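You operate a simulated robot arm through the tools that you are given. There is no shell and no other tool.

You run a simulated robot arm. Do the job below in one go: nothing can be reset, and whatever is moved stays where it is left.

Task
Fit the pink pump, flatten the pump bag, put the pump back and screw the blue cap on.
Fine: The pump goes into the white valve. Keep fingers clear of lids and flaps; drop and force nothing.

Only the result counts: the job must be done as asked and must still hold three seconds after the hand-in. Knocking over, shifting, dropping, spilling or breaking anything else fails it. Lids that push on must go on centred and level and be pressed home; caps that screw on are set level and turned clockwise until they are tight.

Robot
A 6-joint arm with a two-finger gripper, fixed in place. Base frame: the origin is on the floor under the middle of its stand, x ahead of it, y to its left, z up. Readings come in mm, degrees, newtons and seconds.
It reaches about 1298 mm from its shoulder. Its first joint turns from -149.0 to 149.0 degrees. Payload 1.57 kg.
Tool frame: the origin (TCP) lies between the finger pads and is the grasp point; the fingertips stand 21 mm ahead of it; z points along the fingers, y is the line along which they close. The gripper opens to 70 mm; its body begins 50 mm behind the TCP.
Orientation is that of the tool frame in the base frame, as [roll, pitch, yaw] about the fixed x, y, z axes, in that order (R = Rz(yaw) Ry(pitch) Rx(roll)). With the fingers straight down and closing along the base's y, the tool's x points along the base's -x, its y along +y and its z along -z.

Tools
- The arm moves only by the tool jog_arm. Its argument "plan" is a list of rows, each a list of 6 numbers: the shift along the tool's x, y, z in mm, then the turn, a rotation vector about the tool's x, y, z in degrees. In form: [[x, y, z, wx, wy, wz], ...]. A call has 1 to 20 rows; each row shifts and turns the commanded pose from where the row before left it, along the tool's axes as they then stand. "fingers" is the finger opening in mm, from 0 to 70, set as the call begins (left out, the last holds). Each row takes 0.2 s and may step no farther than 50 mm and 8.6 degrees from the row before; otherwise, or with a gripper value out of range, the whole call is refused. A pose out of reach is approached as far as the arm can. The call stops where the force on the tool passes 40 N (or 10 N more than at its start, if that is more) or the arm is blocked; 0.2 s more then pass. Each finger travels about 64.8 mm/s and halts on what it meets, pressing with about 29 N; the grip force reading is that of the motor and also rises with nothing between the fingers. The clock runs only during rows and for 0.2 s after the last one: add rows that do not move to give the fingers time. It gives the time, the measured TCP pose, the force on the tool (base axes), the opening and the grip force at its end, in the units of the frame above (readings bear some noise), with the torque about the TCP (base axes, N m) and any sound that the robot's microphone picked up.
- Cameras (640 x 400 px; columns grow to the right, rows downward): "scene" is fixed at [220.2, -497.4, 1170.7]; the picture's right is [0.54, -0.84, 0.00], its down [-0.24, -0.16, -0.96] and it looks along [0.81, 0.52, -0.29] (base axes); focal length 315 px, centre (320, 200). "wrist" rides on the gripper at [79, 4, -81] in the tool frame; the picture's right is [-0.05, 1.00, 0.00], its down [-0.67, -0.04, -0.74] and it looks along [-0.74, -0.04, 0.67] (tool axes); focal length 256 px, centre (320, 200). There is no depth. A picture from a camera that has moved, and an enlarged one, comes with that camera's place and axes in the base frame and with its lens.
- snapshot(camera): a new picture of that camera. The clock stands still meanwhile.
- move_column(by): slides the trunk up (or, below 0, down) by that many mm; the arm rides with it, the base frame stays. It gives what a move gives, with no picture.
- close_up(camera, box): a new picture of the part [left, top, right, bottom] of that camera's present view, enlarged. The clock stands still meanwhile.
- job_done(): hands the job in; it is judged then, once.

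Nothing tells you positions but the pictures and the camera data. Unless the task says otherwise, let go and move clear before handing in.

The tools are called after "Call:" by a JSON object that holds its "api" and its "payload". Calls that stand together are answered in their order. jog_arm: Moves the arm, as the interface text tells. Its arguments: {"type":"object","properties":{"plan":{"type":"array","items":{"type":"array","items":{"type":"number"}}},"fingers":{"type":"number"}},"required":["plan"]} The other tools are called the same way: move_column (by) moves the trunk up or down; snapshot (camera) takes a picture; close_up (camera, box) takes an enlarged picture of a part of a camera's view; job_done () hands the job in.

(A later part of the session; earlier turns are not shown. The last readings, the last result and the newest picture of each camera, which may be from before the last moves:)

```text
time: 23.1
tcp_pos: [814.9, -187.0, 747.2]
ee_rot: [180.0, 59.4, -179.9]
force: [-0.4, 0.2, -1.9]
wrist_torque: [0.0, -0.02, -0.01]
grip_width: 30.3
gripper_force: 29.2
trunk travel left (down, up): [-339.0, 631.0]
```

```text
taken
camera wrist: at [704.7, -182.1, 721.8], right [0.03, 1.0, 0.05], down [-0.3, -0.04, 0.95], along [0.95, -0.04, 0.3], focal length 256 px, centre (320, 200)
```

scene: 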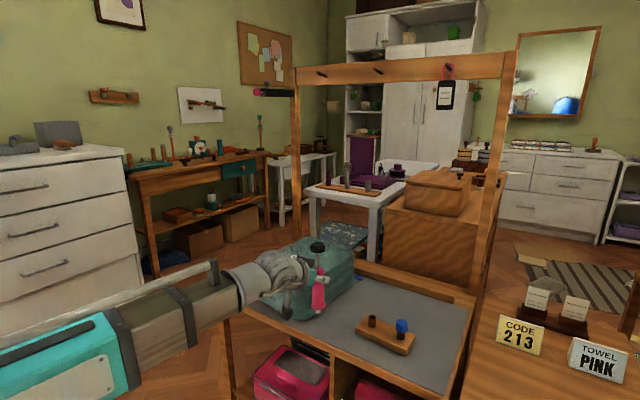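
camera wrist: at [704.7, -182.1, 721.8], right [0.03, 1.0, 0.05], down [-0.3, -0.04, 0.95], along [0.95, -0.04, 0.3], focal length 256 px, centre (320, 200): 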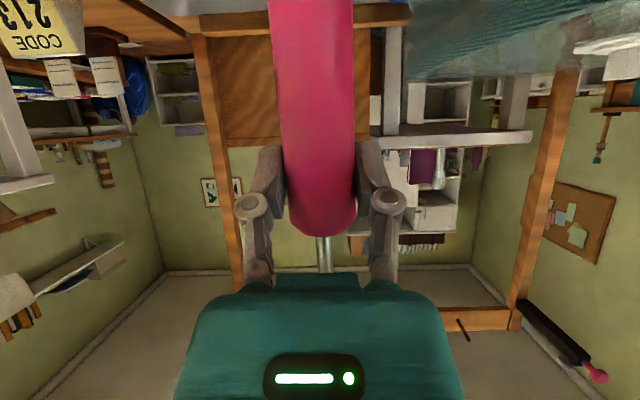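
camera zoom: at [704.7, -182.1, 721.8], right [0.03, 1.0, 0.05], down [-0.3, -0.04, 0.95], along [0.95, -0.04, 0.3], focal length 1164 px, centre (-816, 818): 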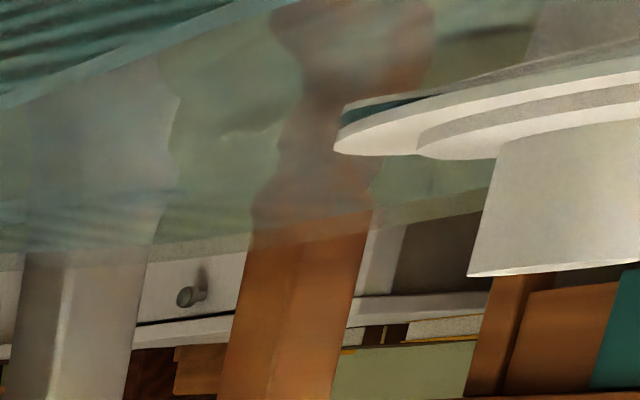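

The side views put the valve tube top at about (946.5, 65, 701). I'll raise the pump to clear it, then move the nozzle above the valve.

Call:
{"api": "move_column", "payload": {"by": 78}}

Call:
{"api": "jog_arm", "payload": {"plan": [[-9.5, 35.9, 16.1, 0, 0, 0], [-9.5, 35.9, 16.1, 0, 0, 0], [-9.5, 35.9, 16.1, 0, 0, 0], [-9.5, 35.9, 16.1, 0, 0, 0], [-9.5, 35.9, 16.1, 0, 0, 0], [-9.5, 35.9, 16.1, 0, 0, 0], [-9.5, 35.8, 16.1, 0, 0, 0], [0, 0, 0, 0, 0, 0], [0, 0, 0, 0, 0, 0]]}}

Call:
{"api": "snapshot", "payload": {"camera": "wrist"}}

Call:
{"api": "close_up", "payload": {"camera": "scene", "box": [260, 220, 340, 290]}}

```text
time: 24.2
tcp_pos: [816.0, -186.2, 826.6]
ee_rot: [180.0, 59.4, -179.9]
force: [1.2, 0.1, -1.5]
wrist_torque: [0.0, -0.01, 0.0]
grip_width: 30.6
gripper_force: 29.0
trunk travel left (down, up): [-417.0, 553.0]
```

```text
time: 26.2
tcp_pos: [946.2, 62.3, 826.4]
ee_rot: [-180.0, 59.5, 180.0]
force: [0.4, -0.3, -0.4]
wrist_torque: [0.02, 0.01, 0.01]
grip_width: 30.3
gripper_force: 29.4
trunk travel left (down, up): [-417.0, 553.0]
```

```text
taken
camera wrist: at [834.5, 66.5, 799.8], right [0.03, 1.0, 0.05], down [-0.3, -0.04, 0.95], along [0.95, -0.04, 0.3], focal length 256 px, centre (320, 200)
```

wrist: 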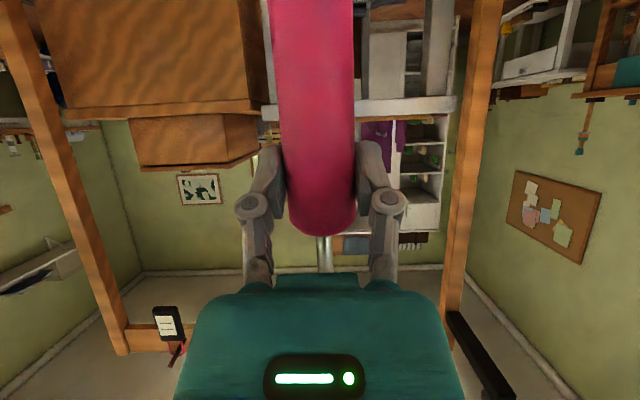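

```text
5.71 times, centred on (300, 255) of scene
camera zoom: at [220.2, -497.4, 1170.7], right [0.54, -0.84, 0.0], down [-0.24, -0.16, -0.96], along [0.81, 0.52, -0.29], focal length 1798 px, centre (434, -114)
```

zoom: 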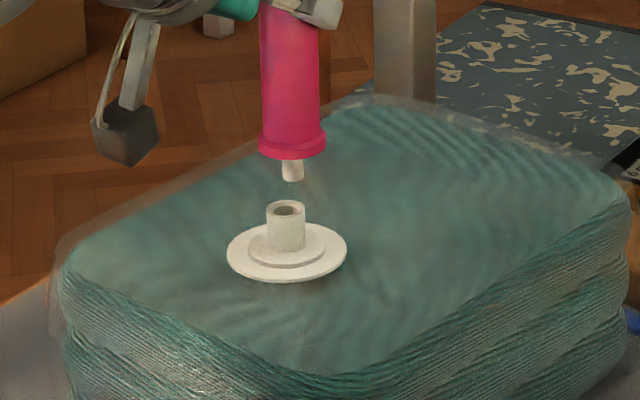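

The nozzle is hovering about 20 mm above the valve and needs a few mm of correction. I'll take a stronger zoom to measure it exactly.

Call:
{"api": "close_up", "payload": {"camera": "scene", "box": [276, 242, 312, 270]}}

```text
14.29 times, centred on (294, 256) of scene
camera zoom: at [220.2, -497.4, 1170.7], right [0.54, -0.84, 0.0], down [-0.24, -0.16, -0.96], along [0.81, 0.52, -0.29], focal length 4495 px, centre (691, -600)
```

zoom: 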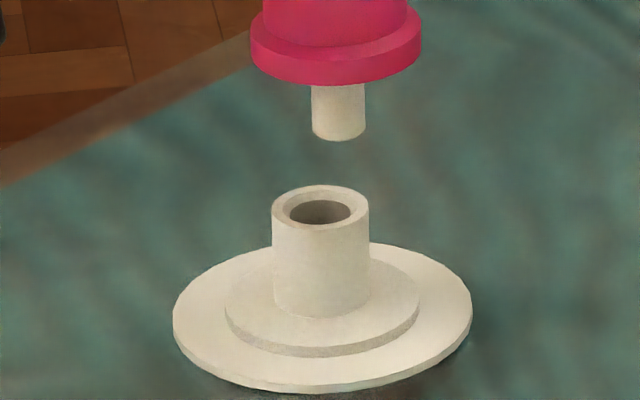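

Nozzle ≈12.4 mm wide, valve bore ≈14 mm with a chamfer. I'll check whether the pump is upright in the grip before correcting.

Call:
{"api": "close_up", "payload": {"camera": "scene", "box": [270, 195, 330, 255]}}

Call:
{"api": "close_up", "payload": {"camera": "wrist", "box": [250, 0, 400, 100]}}

Call:
{"api": "close_up", "payload": {"camera": "wrist", "box": [250, 130, 400, 250]}}

```text
6.67 times, centred on (300, 225) of scene
camera zoom: at [220.2, -497.4, 1170.7], right [0.54, -0.84, 0.0], down [-0.24, -0.16, -0.96], along [0.81, 0.52, -0.29], focal length 2098 px, centre (453, 33)
```

zoom: 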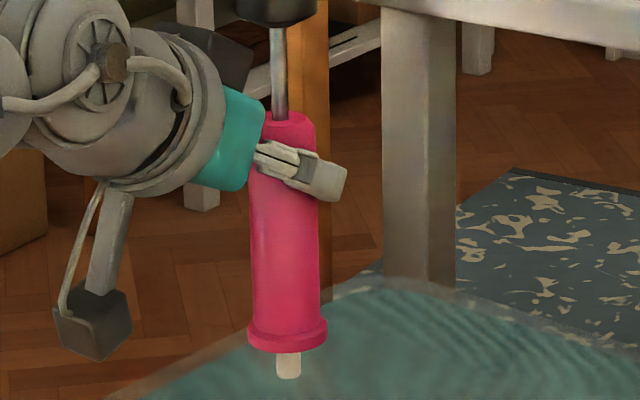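

```text
4.00 times, centred on (325, 50) of wrist
camera zoom: at [834.5, 66.5, 799.8], right [0.03, 1.0, 0.05], down [-0.3, -0.04, 0.95], along [0.95, -0.04, 0.3], focal length 1024 px, centre (300, 800)
```

zoom: 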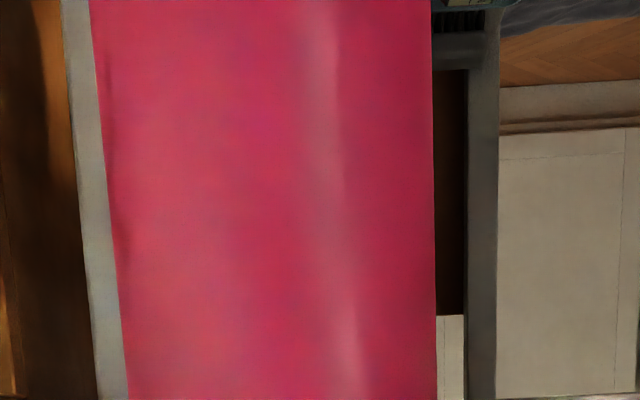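

```text
3.33 times, centred on (325, 190) of wrist
camera zoom: at [834.5, 66.5, 799.8], right [0.03, 1.0, 0.05], down [-0.3, -0.04, 0.95], along [0.95, -0.04, 0.3], focal length 853 px, centre (303, 233)
```

zoom: 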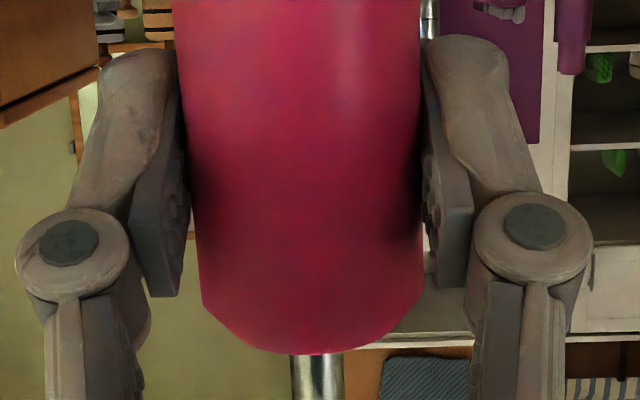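

The pump is nearly upright. I'll shift about 5 mm in +y, lower the trunk to bring the tip just above the valve, and look again.

Call:
{"api": "jog_arm", "payload": {"plan": [[0.355, 5.15, -0.6, 0, 0, 0], [0, 0, 0, 0, 0, 0], [0, 0, 0, 0, 0, 0]]}}

Call:
{"api": "move_column", "payload": {"by": -13}}

Call:
{"api": "close_up", "payload": {"camera": "scene", "box": [280, 246, 310, 268]}}

Call:
{"api": "close_up", "payload": {"camera": "wrist", "box": [250, 130, 400, 250]}}

```text
time: 27.0
tcp_pos: [943.0, 69.1, 826.3]
ee_rot: [-180.0, 59.4, -180.0]
force: [-0.4, -0.2, -0.5]
wrist_torque: [0.02, 0.02, 0.0]
grip_width: 30.4
gripper_force: 28.5
trunk travel left (down, up): [-417.0, 553.0]
```

```text
time: 27.6
tcp_pos: [943.2, 68.1, 812.9]
ee_rot: [180.0, 59.3, -179.9]
force: [-0.1, 0.6, -0.6]
wrist_torque: [0.0, -0.01, -0.02]
grip_width: 30.3
gripper_force: 29.3
trunk travel left (down, up): [-404.0, 566.0]
```

```text
16.00 times, centred on (295, 257) of scene
camera zoom: at [220.2, -497.4, 1170.7], right [0.54, -0.84, 0.0], down [-0.24, -0.16, -0.96], along [0.81, 0.52, -0.29], focal length 5035 px, centre (720, -712)
```

zoom: 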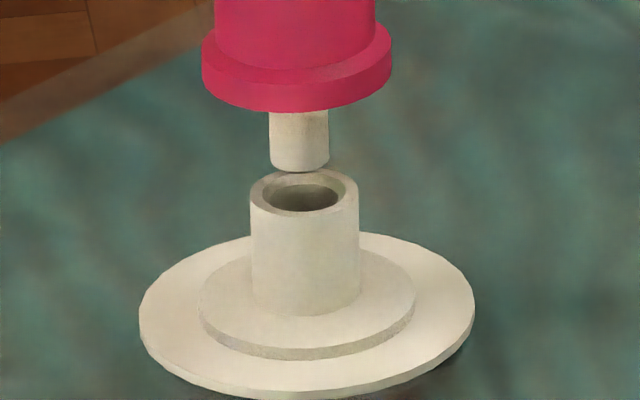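

```text
3.33 times, centred on (325, 190) of wrist
camera zoom: at [833.5, 72.3, 786.7], right [0.03, 1.0, 0.05], down [-0.3, -0.04, 0.95], along [0.95, -0.04, 0.3], focal length 853 px, centre (303, 233)
```

zoom: 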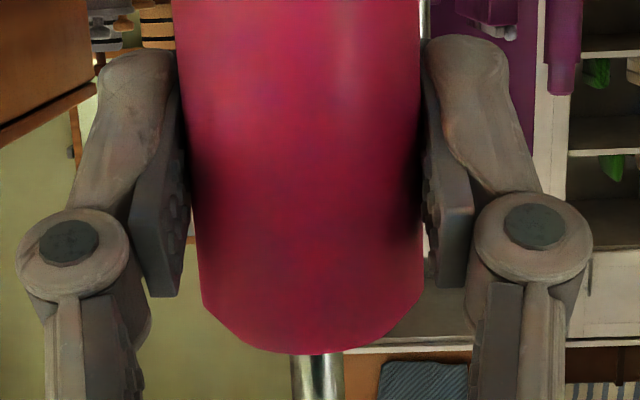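

The tip is about 7 mm above the bore and 1 mm too far left in the picture. I'll correct that and lower in small steps.

Call:
{"api": "jog_arm", "payload": {"plan": [[0.1, -1.3, -0.17, 0, 0, 0], [0, 0, 0, 0, 0, 0], [0, 0, 0, 0, 0, 0]]}}

Call:
{"api": "move_column", "payload": {"by": -5}}

Call:
{"api": "close_up", "payload": {"camera": "scene", "box": [283, 250, 307, 266]}}

Call:
{"api": "close_up", "payload": {"camera": "wrist", "box": [250, 130, 400, 250]}}

```text
time: 28.4
tcp_pos: [944.0, 68.4, 813.7]
ee_rot: [180.0, 59.3, -180.0]
force: [0.7, 0.1, -0.9]
wrist_torque: [0.02, 0.0, -0.03]
grip_width: 30.2
gripper_force: 29.0
trunk travel left (down, up): [-404.0, 566.0]
```

```text
time: 28.9
tcp_pos: [943.7, 67.9, 808.5]
ee_rot: [179.9, 59.4, -179.9]
force: [-0.4, 0.7, -1.6]
wrist_torque: [0.02, 0.03, 0.0]
grip_width: 30.2
gripper_force: 29.1
trunk travel left (down, up): [-399.0, 571.0]
```

```text
16.00 times, centred on (295, 258) of scene
camera zoom: at [220.2, -497.4, 1170.7], right [0.54, -0.84, 0.0], down [-0.24, -0.16, -0.96], along [0.81, 0.52, -0.29], focal length 5035 px, centre (720, -728)
```

zoom: 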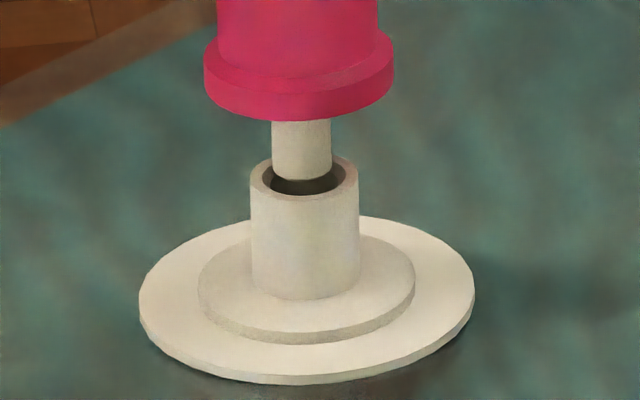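

```text
3.33 times, centred on (325, 190) of wrist
camera zoom: at [833.2, 71.7, 781.7], right [0.03, 1.0, 0.05], down [-0.3, -0.04, 0.95], along [0.95, -0.04, 0.3], focal length 853 px, centre (303, 233)
```

zoom: 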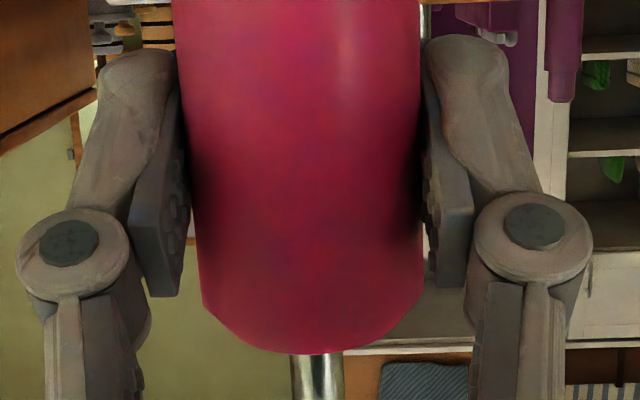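

Lateral alignment looks nearly right. I'll check for drift with a few motionless rows before going lower.

Call:
{"api": "jog_arm", "payload": {"plan": [[0, 0, 0, 0, 0, 0], [0, 0, 0, 0, 0, 0], [0, 0, 0, 0, 0, 0], [0, 0, 0, 0, 0, 0], [0, 0, 0, 0, 0, 0]]}}

Call:
{"api": "close_up", "payload": {"camera": "scene", "box": [287, 252, 303, 263]}}

Call:
{"api": "close_up", "payload": {"camera": "wrist", "box": [250, 0, 400, 100]}}

```text
time: 30.1
tcp_pos: [943.3, 67.7, 809.5]
ee_rot: [-180.0, 59.4, -179.8]
force: [0.3, -0.2, -1.2]
wrist_torque: [-0.02, 0.03, -0.03]
grip_width: 30.2
gripper_force: 28.7
trunk travel left (down, up): [-399.0, 571.0]
```

```text
16.00 times, centred on (295, 258) of scene
camera zoom: at [220.2, -497.4, 1170.7], right [0.54, -0.84, 0.0], down [-0.24, -0.16, -0.96], along [0.81, 0.52, -0.29], focal length 5035 px, centre (720, -720)
```

zoom: 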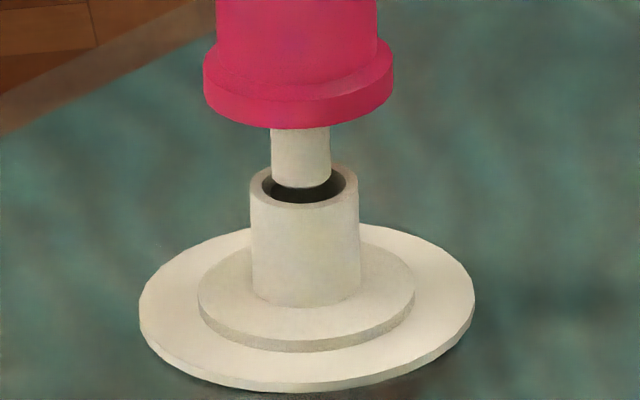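

```text
4.00 times, centred on (325, 50) of wrist
camera zoom: at [833.3, 71.7, 781.8], right [0.03, 1.0, 0.05], down [-0.3, -0.04, 0.95], along [0.95, -0.04, 0.3], focal length 1024 px, centre (300, 800)
```

zoom: 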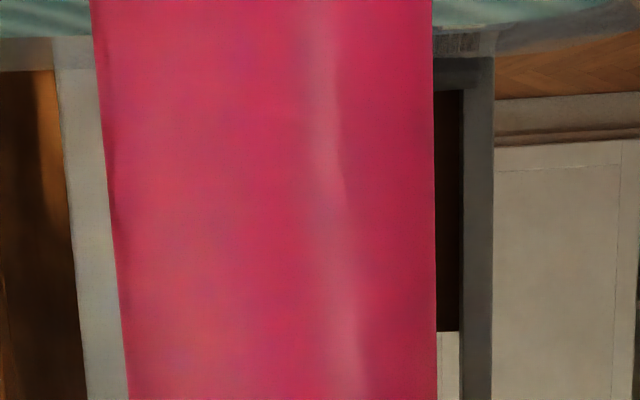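

The pose is stable. The nozzle needs about 1 mm more to the right in this view, so I'll lift 2 mm, correct, and recheck.

Call:
{"api": "move_column", "payload": {"by": 2}}

Call:
{"api": "jog_arm", "payload": {"plan": [[0.25, -1.5, -0.4, 0, 0, 0], [0, 0, 0, 0, 0, 0], [0, 0, 0, 0, 0, 0], [0, 0, 0, 0, 0, 0]]}}

Call:
{"api": "close_up", "payload": {"camera": "scene", "box": [287, 252, 303, 263]}}

Call:
{"api": "close_up", "payload": {"camera": "wrist", "box": [250, 0, 400, 100]}}

```text
time: 30.7
tcp_pos: [944.6, 68.6, 810.8]
ee_rot: [-180.0, 59.3, -180.0]
force: [0.2, -0.7, -1.4]
wrist_torque: [-0.02, -0.01, 0.01]
grip_width: 30.4
gripper_force: 29.0
trunk travel left (down, up): [-401.0, 569.0]
```

```text
time: 31.7
tcp_pos: [943.3, 66.8, 811.4]
ee_rot: [-180.0, 59.5, 180.0]
force: [0.4, 0.5, -0.4]
wrist_torque: [-0.05, 0.01, -0.03]
grip_width: 30.4
gripper_force: 28.9
trunk travel left (down, up): [-401.0, 569.0]
```

```text
16.00 times, centred on (295, 258) of scene
camera zoom: at [220.2, -497.4, 1170.7], right [0.54, -0.84, 0.0], down [-0.24, -0.16, -0.96], along [0.81, 0.52, -0.29], focal length 5035 px, centre (720, -720)
```

zoom: 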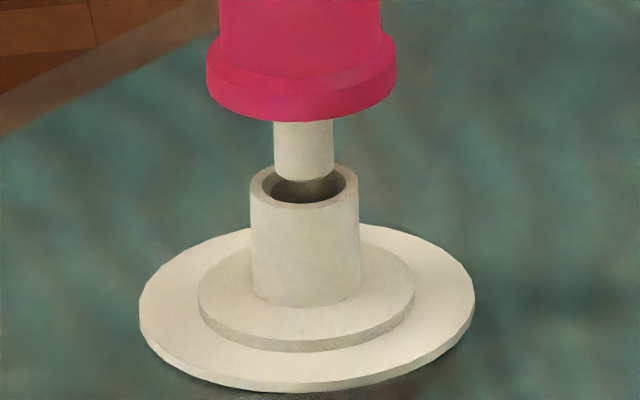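

```text
4.00 times, centred on (325, 50) of wrist
camera zoom: at [832.9, 70.3, 783.8], right [0.03, 1.0, 0.05], down [-0.3, -0.04, 0.95], along [0.95, -0.04, 0.3], focal length 1024 px, centre (300, 800)
```

zoom: 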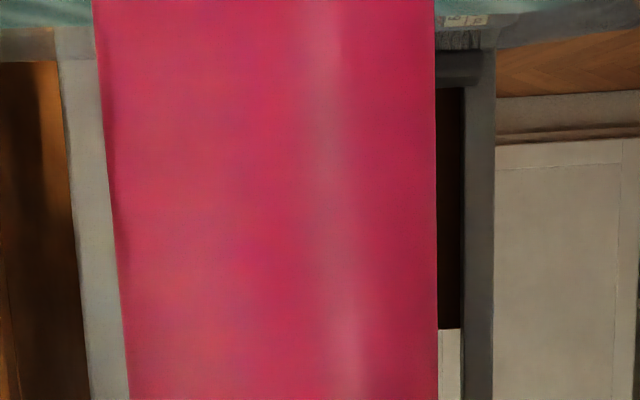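

Lateral alignment is now within 0.3 mm. I'll lower in small steps, watching the vertical force.

Call:
{"api": "move_column", "payload": {"by": -3}}

Call:
{"api": "close_up", "payload": {"camera": "scene", "box": [287, 252, 303, 263]}}

Call:
{"api": "move_column", "payload": {"by": -1}}

Call:
{"api": "close_up", "payload": {"camera": "scene", "box": [287, 252, 303, 263]}}

```text
time: 32.2
tcp_pos: [944.3, 66.2, 807.2]
ee_rot: [-179.9, 59.5, -179.8]
force: [-0.4, -0.5, -1.0]
wrist_torque: [0.01, 0.02, -0.02]
grip_width: 30.5
gripper_force: 29.1
trunk travel left (down, up): [-398.0, 572.0]
```

```text
16.00 times, centred on (295, 258) of scene
camera zoom: at [220.2, -497.4, 1170.7], right [0.54, -0.84, 0.0], down [-0.24, -0.16, -0.96], along [0.81, 0.52, -0.29], focal length 5035 px, centre (720, -720)
```

zoom: 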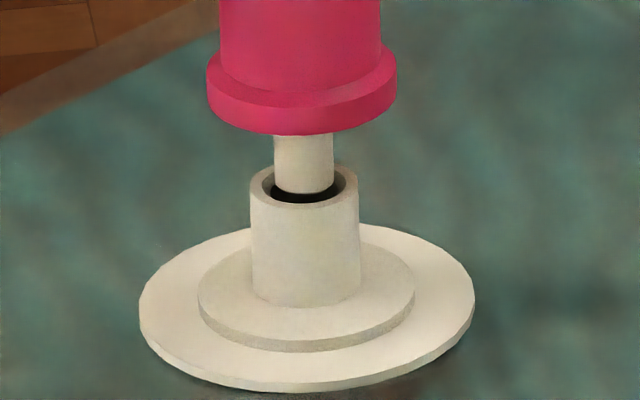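

```text
time: 32.7
tcp_pos: [943.2, 67.6, 806.9]
ee_rot: [179.9, 59.5, -179.9]
force: [-0.4, 0.2, 1.0]
wrist_torque: [-0.01, 0.1, -0.02]
grip_width: 30.5
gripper_force: 28.9
trunk travel left (down, up): [-397.0, 573.0]
```

```text
16.00 times, centred on (295, 258) of scene
camera zoom: at [220.2, -497.4, 1170.7], right [0.54, -0.84, 0.0], down [-0.24, -0.16, -0.96], along [0.81, 0.52, -0.29], focal length 5035 px, centre (720, -720)
```

zoom: 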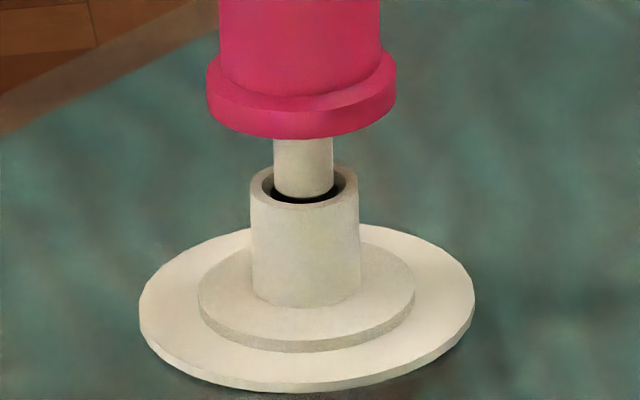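

A light touch of about 2 N shows the nozzle is on the far side of the chamfer. I'll lift 2 mm, shift about 1.8 mm back toward the camera side and retry.

Call:
{"api": "move_column", "payload": {"by": 2}}

Call:
{"api": "jog_arm", "payload": {"plan": [[0.76, -1.0, -1.29, 0, 0, 0], [0, 0, 0, 0, 0, 0], [0, 0, 0, 0, 0, 0], [0, 0, 0, 0, 0, 0]]}}

Call:
{"api": "move_column", "payload": {"by": -1}}

Call:
{"api": "close_up", "payload": {"camera": "scene", "box": [287, 252, 303, 263]}}

Call:
{"api": "close_up", "payload": {"camera": "wrist", "box": [250, 0, 400, 100]}}

```text
time: 33.2
tcp_pos: [944.1, 67.1, 809.3]
ee_rot: [180.0, 59.5, 180.0]
force: [0.2, -0.5, -1.5]
wrist_torque: [0.01, 0.0, 0.01]
grip_width: 30.1
gripper_force: 28.7
trunk travel left (down, up): [-399.0, 571.0]
```

```text
time: 34.2
tcp_pos: [941.8, 64.9, 807.8]
ee_rot: [180.0, 59.3, 180.0]
force: [0.3, 0.1, -1.1]
wrist_torque: [0.02, -0.02, 0.02]
grip_width: 30.3
gripper_force: 29.2
trunk travel left (down, up): [-399.0, 571.0]
```

```text
time: 34.7
tcp_pos: [942.1, 65.7, 807.7]
ee_rot: [180.0, 59.3, -179.9]
force: [0.4, -0.2, 0.1]
wrist_torque: [-0.02, 0.0, -0.01]
grip_width: 30.3
gripper_force: 29.3
trunk travel left (down, up): [-398.0, 572.0]
```

```text
16.00 times, centred on (295, 258) of scene
camera zoom: at [220.2, -497.4, 1170.7], right [0.54, -0.84, 0.0], down [-0.24, -0.16, -0.96], along [0.81, 0.52, -0.29], focal length 5035 px, centre (720, -720)
```

zoom: 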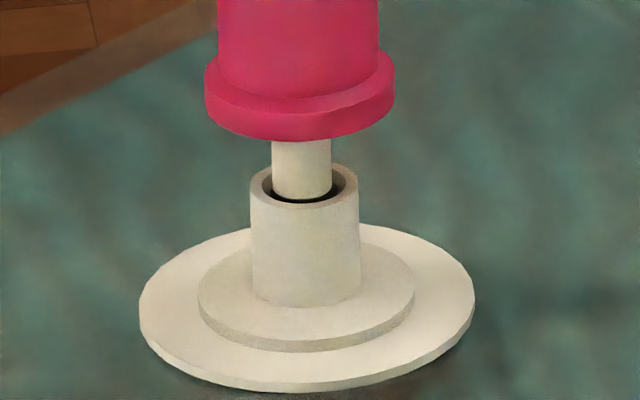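

```text
4.00 times, centred on (325, 50) of wrist
camera zoom: at [830.9, 69.0, 780.7], right [0.03, 1.0, 0.05], down [-0.3, -0.04, 0.95], along [0.95, -0.04, 0.3], focal length 1024 px, centre (300, 800)
```

zoom: 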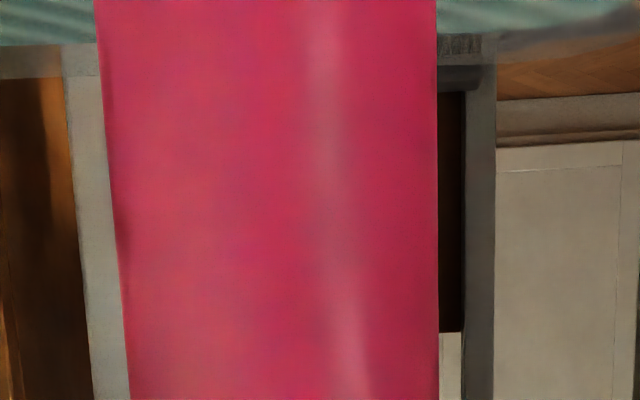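

Nearly concentric; about 0.6 mm right is still needed. I'll correct and continue down gently.

Call:
{"api": "jog_arm", "payload": {"plan": [[-0.1, -0.5, 0.2, 0, 0, 0], [0, 0, 0, 0, 0, 0], [0, 0, 0, 0, 0, 0]]}}

Call:
{"api": "move_column", "payload": {"by": -1}}

Call:
{"api": "close_up", "payload": {"camera": "scene", "box": [287, 252, 303, 263]}}

Call:
{"api": "close_up", "payload": {"camera": "wrist", "box": [250, 0, 400, 100]}}

```text
time: 35.5
tcp_pos: [941.0, 65.9, 808.4]
ee_rot: [180.0, 59.4, -180.0]
force: [-0.8, 0.4, -0.8]
wrist_torque: [0.0, 0.01, 0.01]
grip_width: 30.3
gripper_force: 28.8
trunk travel left (down, up): [-398.0, 572.0]
```

```text
time: 36.0
tcp_pos: [941.0, 64.2, 807.1]
ee_rot: [-179.9, 59.4, 179.9]
force: [-0.7, 0.3, -1.3]
wrist_torque: [0.01, 0.02, 0.0]
grip_width: 30.3
gripper_force: 29.0
trunk travel left (down, up): [-397.0, 573.0]
```

```text
16.00 times, centred on (295, 258) of scene
camera zoom: at [220.2, -497.4, 1170.7], right [0.54, -0.84, 0.0], down [-0.24, -0.16, -0.96], along [0.81, 0.52, -0.29], focal length 5035 px, centre (720, -720)
```

zoom: 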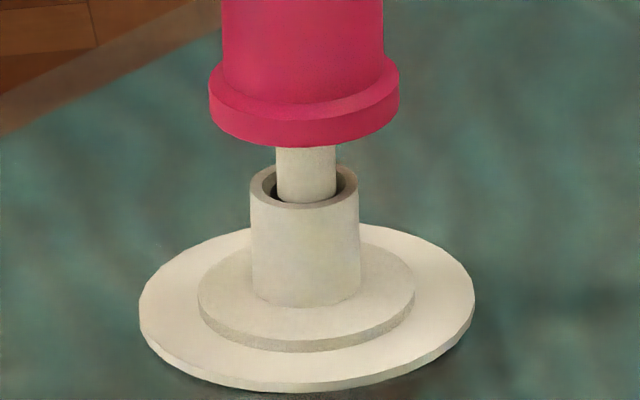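

```text
4.00 times, centred on (325, 50) of wrist
camera zoom: at [830.9, 67.9, 779.7], right [0.03, 1.0, 0.05], down [-0.3, -0.04, 0.95], along [0.95, -0.04, 0.3], focal length 1024 px, centre (300, 800)
```

zoom: 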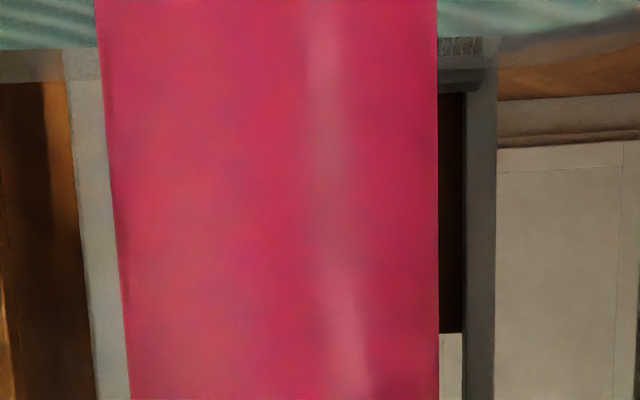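

No contact now at the depth where it touched before, and the nozzle looks centred in the bore. I'll continue down.

Call:
{"api": "move_column", "payload": {"by": -1}}

Call:
{"api": "move_column", "payload": {"by": -1}}

Call:
{"api": "close_up", "payload": {"camera": "scene", "box": [287, 252, 303, 263]}}

```text
time: 36.5
tcp_pos: [940.5, 64.0, 805.7]
ee_rot: [-180.0, 59.4, -179.9]
force: [0.1, 0.0, -1.4]
wrist_torque: [0.04, 0.0, -0.03]
grip_width: 30.4
gripper_force: 28.9
trunk travel left (down, up): [-396.0, 574.0]
```

```text
time: 37.1
tcp_pos: [941.8, 64.5, 803.7]
ee_rot: [-180.0, 59.4, -180.0]
force: [0.2, -0.4, -1.0]
wrist_torque: [0.04, -0.03, 0.0]
grip_width: 30.3
gripper_force: 29.0
trunk travel left (down, up): [-395.0, 575.0]
```

```text
16.00 times, centred on (295, 258) of scene
camera zoom: at [220.2, -497.4, 1170.7], right [0.54, -0.84, 0.0], down [-0.24, -0.16, -0.96], along [0.81, 0.52, -0.29], focal length 5035 px, centre (720, -720)
```

zoom: 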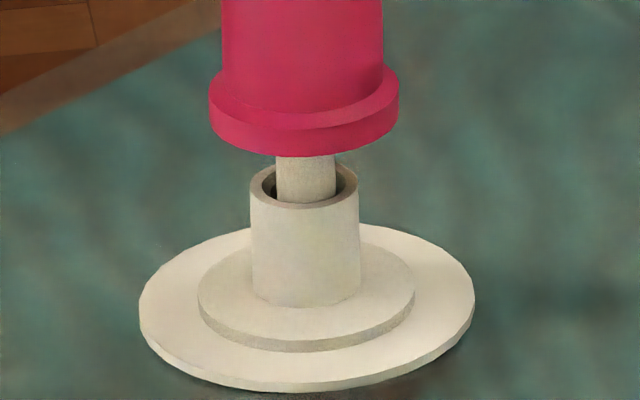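

The nozzle is entering the bore without force. I'll continue down in 2–3 mm steps.

Call:
{"api": "move_column", "payload": {"by": -2}}

Call:
{"api": "move_column", "payload": {"by": -2}}

Call:
{"api": "close_up", "payload": {"camera": "scene", "box": [285, 248, 305, 262]}}

```text
time: 37.6
tcp_pos: [941.2, 63.9, 802.5]
ee_rot: [179.9, 59.4, 180.0]
force: [-0.4, -0.5, -1.4]
wrist_torque: [0.04, 0.0, 0.01]
grip_width: 30.4
gripper_force: 29.4
trunk travel left (down, up): [-393.0, 577.0]
```

```text
time: 38.1
tcp_pos: [941.5, 65.2, 800.6]
ee_rot: [-180.0, 59.3, -180.0]
force: [0.3, 0.0, -1.3]
wrist_torque: [0.04, 0.01, 0.0]
grip_width: 30.3
gripper_force: 28.8
trunk travel left (down, up): [-391.0, 579.0]
```

```text
16.00 times, centred on (295, 255) of scene
camera zoom: at [220.2, -497.4, 1170.7], right [0.54, -0.84, 0.0], down [-0.24, -0.16, -0.96], along [0.81, 0.52, -0.29], focal length 5035 px, centre (720, -680)
```

zoom: 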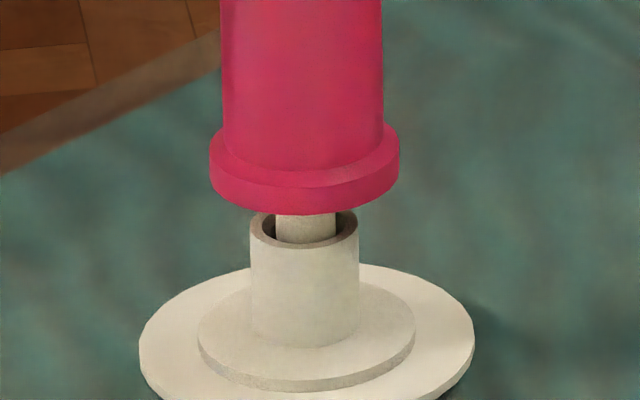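

Call:
{"api": "move_column", "payload": {"by": -3}}

Call:
{"api": "move_column", "payload": {"by": -3}}

Call:
{"api": "close_up", "payload": {"camera": "scene", "box": [285, 248, 305, 262]}}

```text
time: 38.6
tcp_pos: [941.7, 63.5, 797.6]
ee_rot: [-179.9, 59.4, -179.9]
force: [0.1, -0.2, -1.0]
wrist_torque: [0.04, 0.0, -0.03]
grip_width: 30.6
gripper_force: 28.8
trunk travel left (down, up): [-388.0, 582.0]
```

```text
time: 39.1
tcp_pos: [942.0, 63.0, 795.5]
ee_rot: [-179.9, 59.4, -179.9]
force: [-0.3, -1.0, -1.4]
wrist_torque: [0.02, 0.0, 0.0]
grip_width: 30.6
gripper_force: 28.6
trunk travel left (down, up): [-385.0, 585.0]
```

```text
16.00 times, centred on (295, 255) of scene
camera zoom: at [220.2, -497.4, 1170.7], right [0.54, -0.84, 0.0], down [-0.24, -0.16, -0.96], along [0.81, 0.52, -0.29], focal length 5035 px, centre (720, -680)
```

zoom: 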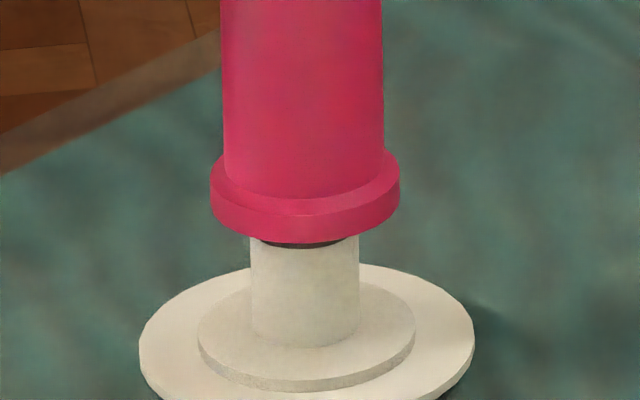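

About 12 mm in and still free. I'll keep lowering until the flange seats.

Call:
{"api": "move_column", "payload": {"by": -3}}

Call:
{"api": "move_column", "payload": {"by": -2}}

Call:
{"api": "close_up", "payload": {"camera": "scene", "box": [285, 248, 305, 262]}}

Call:
{"api": "close_up", "payload": {"camera": "wrist", "box": [250, 130, 400, 250]}}

```text
time: 39.7
tcp_pos: [940.1, 63.6, 791.4]
ee_rot: [179.9, 59.4, 180.0]
force: [-0.7, 0.1, -1.5]
wrist_torque: [0.01, 0.01, 0.04]
grip_width: 30.2
gripper_force: 29.3
trunk travel left (down, up): [-382.0, 588.0]
```

```text
time: 40.2
tcp_pos: [942.6, 63.6, 789.9]
ee_rot: [-179.9, 59.3, 179.9]
force: [0.7, -1.0, -0.7]
wrist_torque: [-0.02, 0.0, -0.01]
grip_width: 30.3
gripper_force: 29.2
trunk travel left (down, up): [-380.0, 590.0]
```

```text
16.00 times, centred on (295, 255) of scene
camera zoom: at [220.2, -497.4, 1170.7], right [0.54, -0.84, 0.0], down [-0.24, -0.16, -0.96], along [0.81, 0.52, -0.29], focal length 5035 px, centre (720, -680)
```

zoom: 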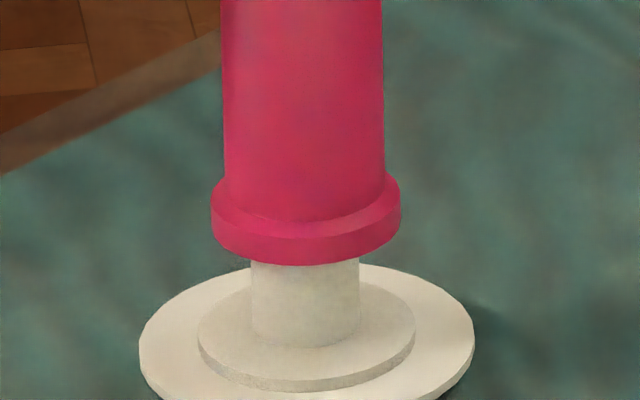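

```text
3.33 times, centred on (325, 190) of wrist
camera zoom: at [830.9, 67.9, 762.7], right [0.03, 1.0, 0.05], down [-0.3, -0.04, 0.95], along [0.95, -0.04, 0.3], focal length 853 px, centre (303, 233)
```

zoom: 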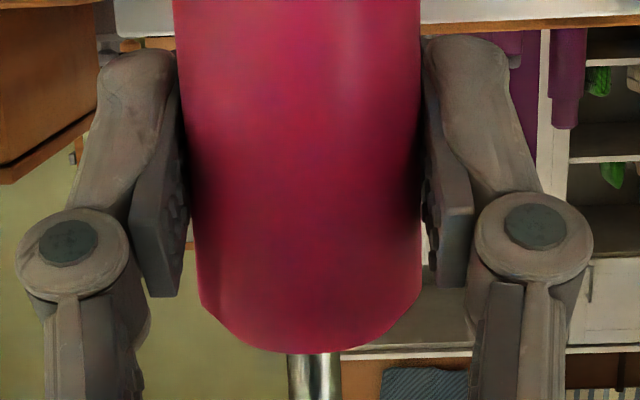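

About 3 mm remain. I'll take 1 mm steps and watch for seating force.

Call:
{"api": "move_column", "payload": {"by": -1}}

Call:
{"api": "move_column", "payload": {"by": -1}}

Call:
{"api": "move_column", "payload": {"by": -0.7}}

Call:
{"api": "close_up", "payload": {"camera": "scene", "box": [285, 248, 305, 262]}}

```text
time: 40.7
tcp_pos: [940.5, 64.3, 788.8]
ee_rot: [-180.0, 59.5, 180.0]
force: [-0.5, 0.5, -0.4]
wrist_torque: [0.0, -0.03, -0.02]
grip_width: 30.3
gripper_force: 29.1
trunk travel left (down, up): [-379.0, 591.0]
```

```text
time: 41.2
tcp_pos: [941.3, 64.0, 788.3]
ee_rot: [-179.9, 59.5, -179.9]
force: [1.0, -0.1, 6.0]
wrist_torque: [0.05, -0.24, 0.03]
grip_width: 30.3
gripper_force: 29.0
trunk travel left (down, up): [-378.0, 592.0]
```

```text
time: 41.7
tcp_pos: [941.5, 63.3, 788.2]
ee_rot: [-180.0, 59.6, -179.9]
force: [3.0, 0.4, 12.0]
wrist_torque: [0.05, -0.46, 0.02]
grip_width: 30.2
gripper_force: 29.4
trunk travel left (down, up): [-377.0, 593.0]
```

```text
16.00 times, centred on (295, 255) of scene
camera zoom: at [220.2, -497.4, 1170.7], right [0.54, -0.84, 0.0], down [-0.24, -0.16, -0.96], along [0.81, 0.52, -0.29], focal length 5035 px, centre (720, -680)
```

zoom: 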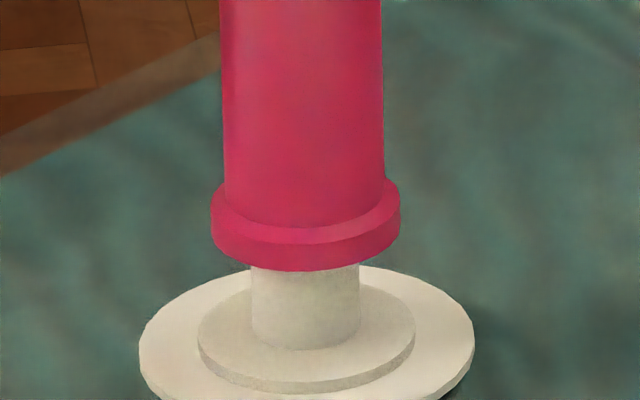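

The flange is seated on the valve at 12 N, so I won't push further. I'll relax the load and then open the fingers.

Call:
{"api": "move_column", "payload": {"by": 1.5}}

Call:
{"api": "jog_arm", "payload": {"plan": [[0, 0, 0, 0, 0, 0], [0, 0, 0, 0, 0, 0]]}}

Call:
{"api": "snapshot", "payload": {"camera": "wrist"}}

```text
time: 42.2
tcp_pos: [941.4, 64.2, 789.2]
ee_rot: [-180.0, 59.4, 180.0]
force: [2.0, -0.2, 4.7]
wrist_torque: [0.02, -0.35, 0.03]
grip_width: 30.4
gripper_force: 28.4
trunk travel left (down, up): [-378.0, 592.0]
```

```text
time: 42.8
tcp_pos: [939.4, 63.6, 788.1]
ee_rot: [-180.0, 59.4, -179.9]
force: [1.2, 0.5, 3.7]
wrist_torque: [0.04, -0.12, 0.03]
grip_width: 30.2
gripper_force: 29.2
trunk travel left (down, up): [-378.0, 592.0]
```

```text
taken
camera wrist: at [830.4, 67.9, 761.8], right [0.03, 1.0, 0.05], down [-0.3, -0.04, 0.95], along [0.95, -0.04, 0.3], focal length 256 px, centre (320, 200)
```

wrist: 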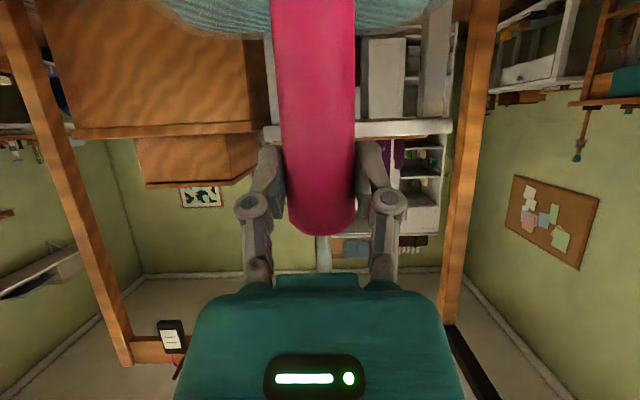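

Call:
{"api": "move_column", "payload": {"by": 0.6}}

Call:
{"api": "jog_arm", "payload": {"plan": [[0, 0, 0, 0, 0, 0], [0, 0, 0, 0, 0, 0], [0, 0, 0, 0, 0, 0]], "fingers": 36}}

Call:
{"api": "snapshot", "payload": {"camera": "wrist"}}

Call:
{"api": "close_up", "payload": {"camera": "scene", "box": [250, 180, 340, 280]}}

```text
time: 43.3
tcp_pos: [940.9, 63.1, 788.8]
ee_rot: [-180.0, 59.4, -179.9]
force: [-0.2, 0.7, 0.0]
wrist_torque: [0.06, 0.05, 0.04]
grip_width: 30.2
gripper_force: 28.8
trunk travel left (down, up): [-379.0, 591.0]
```

```text
time: 44.1
tcp_pos: [941.7, 64.6, 789.4]
ee_rot: [180.0, 59.4, 180.0]
force: [-0.5, 0.2, 0.2]
wrist_torque: [-0.03, 0.0, 0.02]
grip_width: 35.7
gripper_force: 0.1
trunk travel left (down, up): [-379.0, 591.0]
```

```text
taken
camera wrist: at [830.8, 67.9, 762.2], right [0.03, 1.0, 0.05], down [-0.3, -0.04, 0.95], along [0.95, -0.04, 0.3], focal length 256 px, centre (320, 200)
```

wrist: 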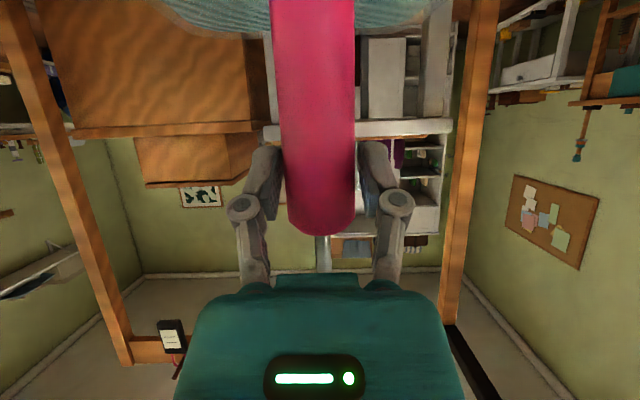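

```text
4.00 times, centred on (295, 230) of scene
camera zoom: at [220.2, -497.4, 1170.7], right [0.54, -0.84, 0.0], down [-0.24, -0.16, -0.96], along [0.81, 0.52, -0.29], focal length 1259 px, centre (420, 80)
```

zoom: 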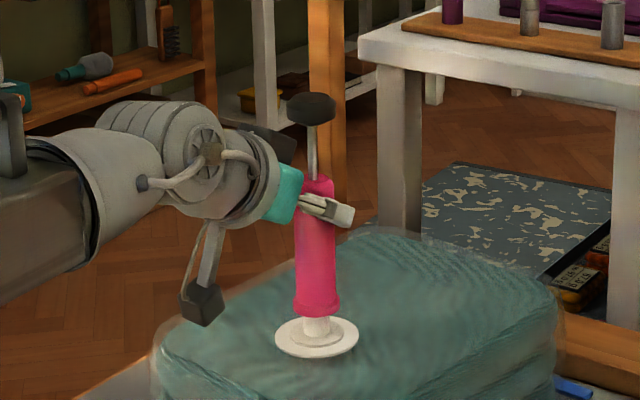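

The pump stands upright in the valve. I'll open fully and back straight out.

Call:
{"api": "jog_arm", "payload": {"plan": [[0, 0, 0, 0, 0, 0], [0, 0, 0, 0, 0, 0], [0, 0, 0, 0, 0, 0], [8.2, 0, -14, 0, 0, 0], [16.5, 0, -28, 0, 0, 0], [16.5, 0, -28, 0, 0, 0], [16.5, 0, -28, 0, 0, 0], [16.5, 0, -28, 0, 0, 0], [0, 0, 0, 0, 0, 0]], "fingers": 70}}

Call:
{"api": "snapshot", "payload": {"camera": "scene"}}

Call:
{"api": "snapshot", "payload": {"camera": "wrist"}}

```text
time: 46.1
tcp_pos: [795.6, 65.0, 788.4]
ee_rot: [-180.0, 59.5, -179.9]
force: [0.4, 0.8, 0.4]
wrist_torque: [-0.01, 0.01, 0.0]
grip_width: 70.2
gripper_force: 0.1
trunk travel left (down, up): [-379.0, 591.0]
```

```text
taken
```

scene: 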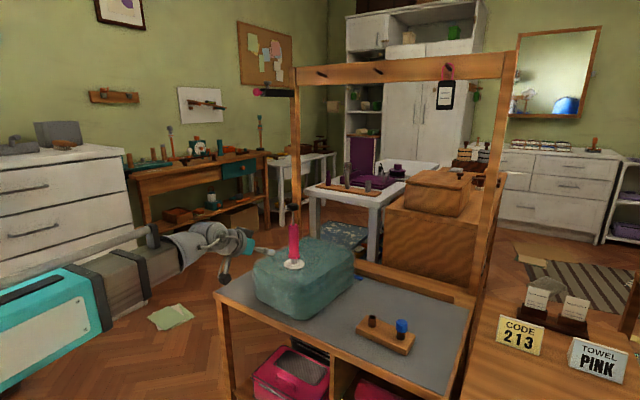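

```text
taken
camera wrist: at [684.0, 69.0, 762.4], right [0.03, 1.0, 0.05], down [-0.3, -0.04, 0.95], along [0.95, -0.04, 0.3], focal length 256 px, centre (320, 200)
```

wrist: 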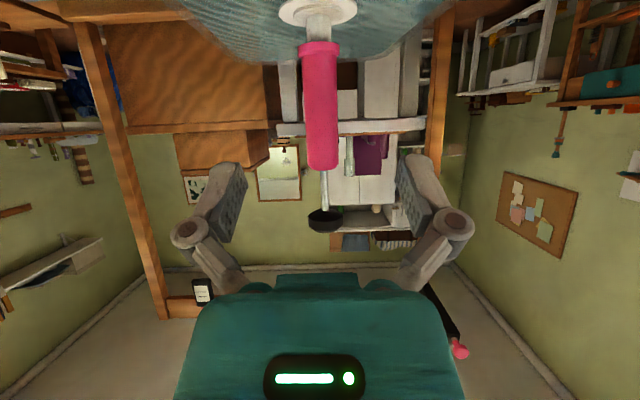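

The pump stands on its own. I'll zoom in to check its posture and the handle height.

Call:
{"api": "close_up", "payload": {"camera": "wrist", "box": [260, 0, 390, 240]}}

Call:
{"api": "close_up", "payload": {"camera": "wrist", "box": [290, 150, 360, 240]}}

Call:
{"api": "close_up", "payload": {"camera": "scene", "box": [260, 205, 330, 280]}}

```text
1.67 times, centred on (325, 120) of wrist
camera zoom: at [684.0, 69.0, 762.4], right [0.03, 1.0, 0.05], down [-0.3, -0.04, 0.95], along [0.95, -0.04, 0.3], focal length 427 px, centre (312, 333)
```

zoom: 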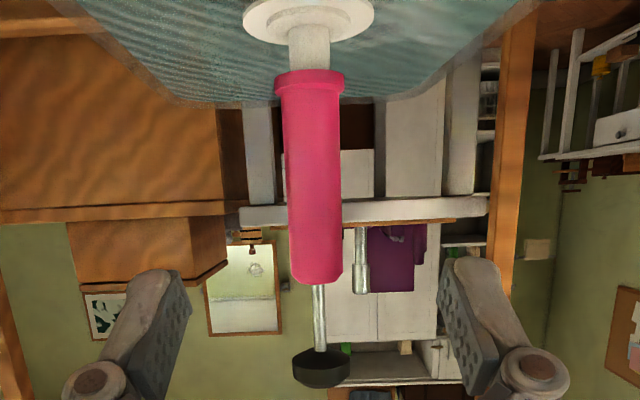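

```text
4.44 times, centred on (325, 195) of wrist
camera zoom: at [684.0, 69.0, 762.4], right [0.03, 1.0, 0.05], down [-0.3, -0.04, 0.95], along [0.95, -0.04, 0.3], focal length 1138 px, centre (298, 222)
```

zoom: 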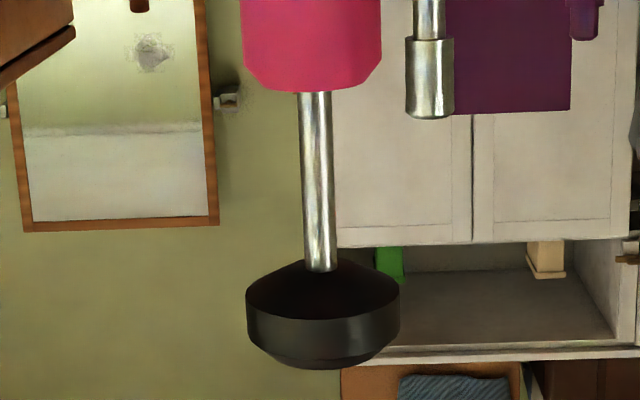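

```text
5.33 times, centred on (295, 242) of scene
camera zoom: at [220.2, -497.4, 1170.7], right [0.54, -0.84, 0.0], down [-0.24, -0.16, -0.96], along [0.81, 0.52, -0.29], focal length 1678 px, centre (453, -27)
```

zoom: 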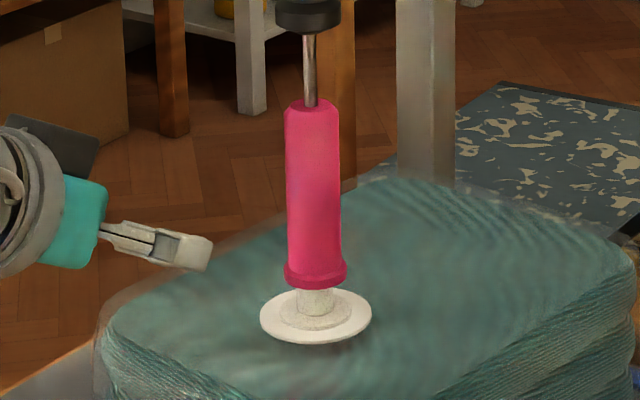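

The pump is upright, with the handle spanning z≈857–878 near (940, 64). I'll raise the trunk and swing the gripper to point straight down, keeping the wrist pivot fixed.

Call:
{"api": "move_column", "payload": {"by": 240}}

Call:
{"api": "jog_arm", "payload": {"plan": [[27.5, 0, -2.04, 0, 8.49, 0], [27.5, 0, -2.04, 0, 8.49, 0], [27.5, 0, -2.04, 0, 8.49, 0], [27.5, 0, -2.04, 0, 8.49, 0], [27.5, 0, -2.04, 0, 8.49, 0], [27.5, 0, -2.04, 0, 8.49, 0], [27.5, 0, -2.04, 0, 8.49, 0], [0, 0, 0, 0, 0, 0], [0, 0, 0, 0, 0, 0]]}}

Call:
{"api": "snapshot", "payload": {"camera": "wrist"}}

Call:
{"api": "snapshot", "payload": {"camera": "scene"}}

```text
time: 48.6
tcp_pos: [794.4, 64.6, 1030.1]
ee_rot: [-180.0, 59.6, -179.9]
force: [-0.4, 0.1, 0.0]
wrist_torque: [-0.02, -0.01, -0.07]
grip_width: 70.0
gripper_force: 0.0
trunk travel left (down, up): [-619.0, 351.0]
```

```text
time: 50.6
tcp_pos: [636.2, 63.6, 937.0]
ee_rot: [-179.9, 0.0, -179.9]
force: [-0.1, 0.3, 0.3]
wrist_torque: [0.01, 0.0, 0.0]
grip_width: 69.7
gripper_force: 0.1
out of reach, approached as far as the arm can: row 7
trunk travel left (down, up): [-619.0, 351.0]
```

```text
taken
camera wrist: at [556.8, 67.9, 1019.0], right [0.05, 1.0, 0.0], down [0.67, -0.03, 0.74], along [0.74, -0.04, -0.67], focal length 256 px, centre (320, 200)
```

wrist: 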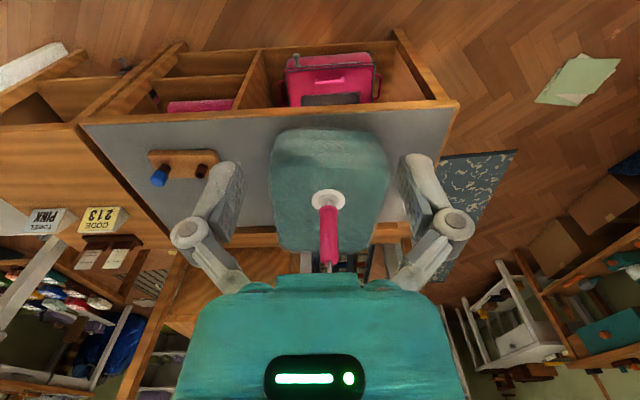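

```text
taken
```

scene: 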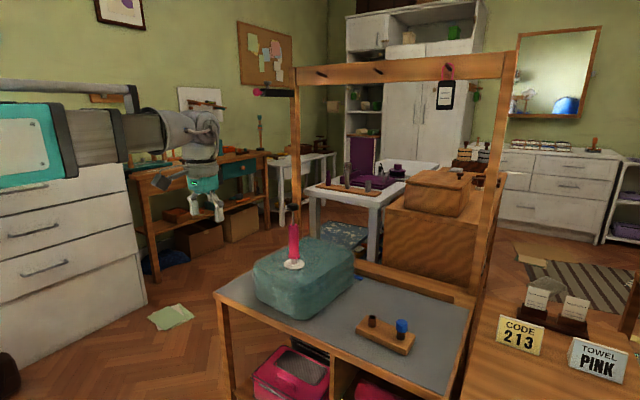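

The gripper now points down at (636, 64, 938). I'll advance 200 mm and look at the handle from above.

Call:
{"api": "jog_arm", "payload": {"plan": [[-40, 0, 0, 0, 0, 0], [-40, 0, 0, 0, 0, 0], [-40, 0, 0, 0, 0, 0], [-40, 0, 0, 0, 0, 0], [-40, 0, 0, 0, 0, 0], [0, 0, 0, 0, 0, 0], [0, 0, 0, 0, 0, 0]]}}

Call:
{"api": "snapshot", "payload": {"camera": "wrist"}}

Call:
{"api": "close_up", "payload": {"camera": "wrist", "box": [270, 120, 370, 290]}}

```text
time: 52.2
tcp_pos: [835.2, 67.6, 937.1]
ee_rot: [-180.0, 0.0, -179.9]
force: [-0.1, 0.2, -0.6]
wrist_torque: [0.01, -0.01, -0.01]
grip_width: 69.9
gripper_force: 0.0
trunk travel left (down, up): [-619.0, 351.0]
```

```text
taken
camera wrist: at [754.9, 71.7, 1019.0], right [0.05, 1.0, 0.0], down [0.67, -0.03, 0.75], along [0.74, -0.04, -0.67], focal length 256 px, centre (320, 200)
```

wrist: 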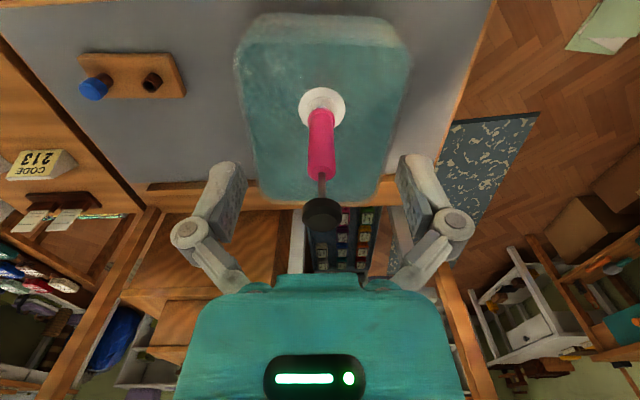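

```text
2.35 times, centred on (320, 205) of wrist
camera zoom: at [754.9, 71.7, 1019.0], right [0.05, 1.0, 0.0], down [0.67, -0.03, 0.75], along [0.74, -0.04, -0.67], focal length 602 px, centre (320, 188)
```

zoom: 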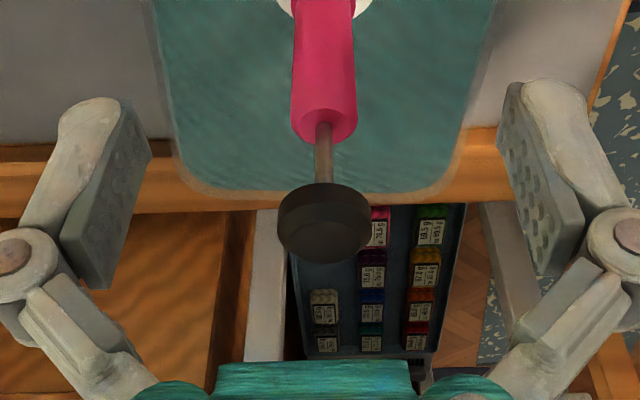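

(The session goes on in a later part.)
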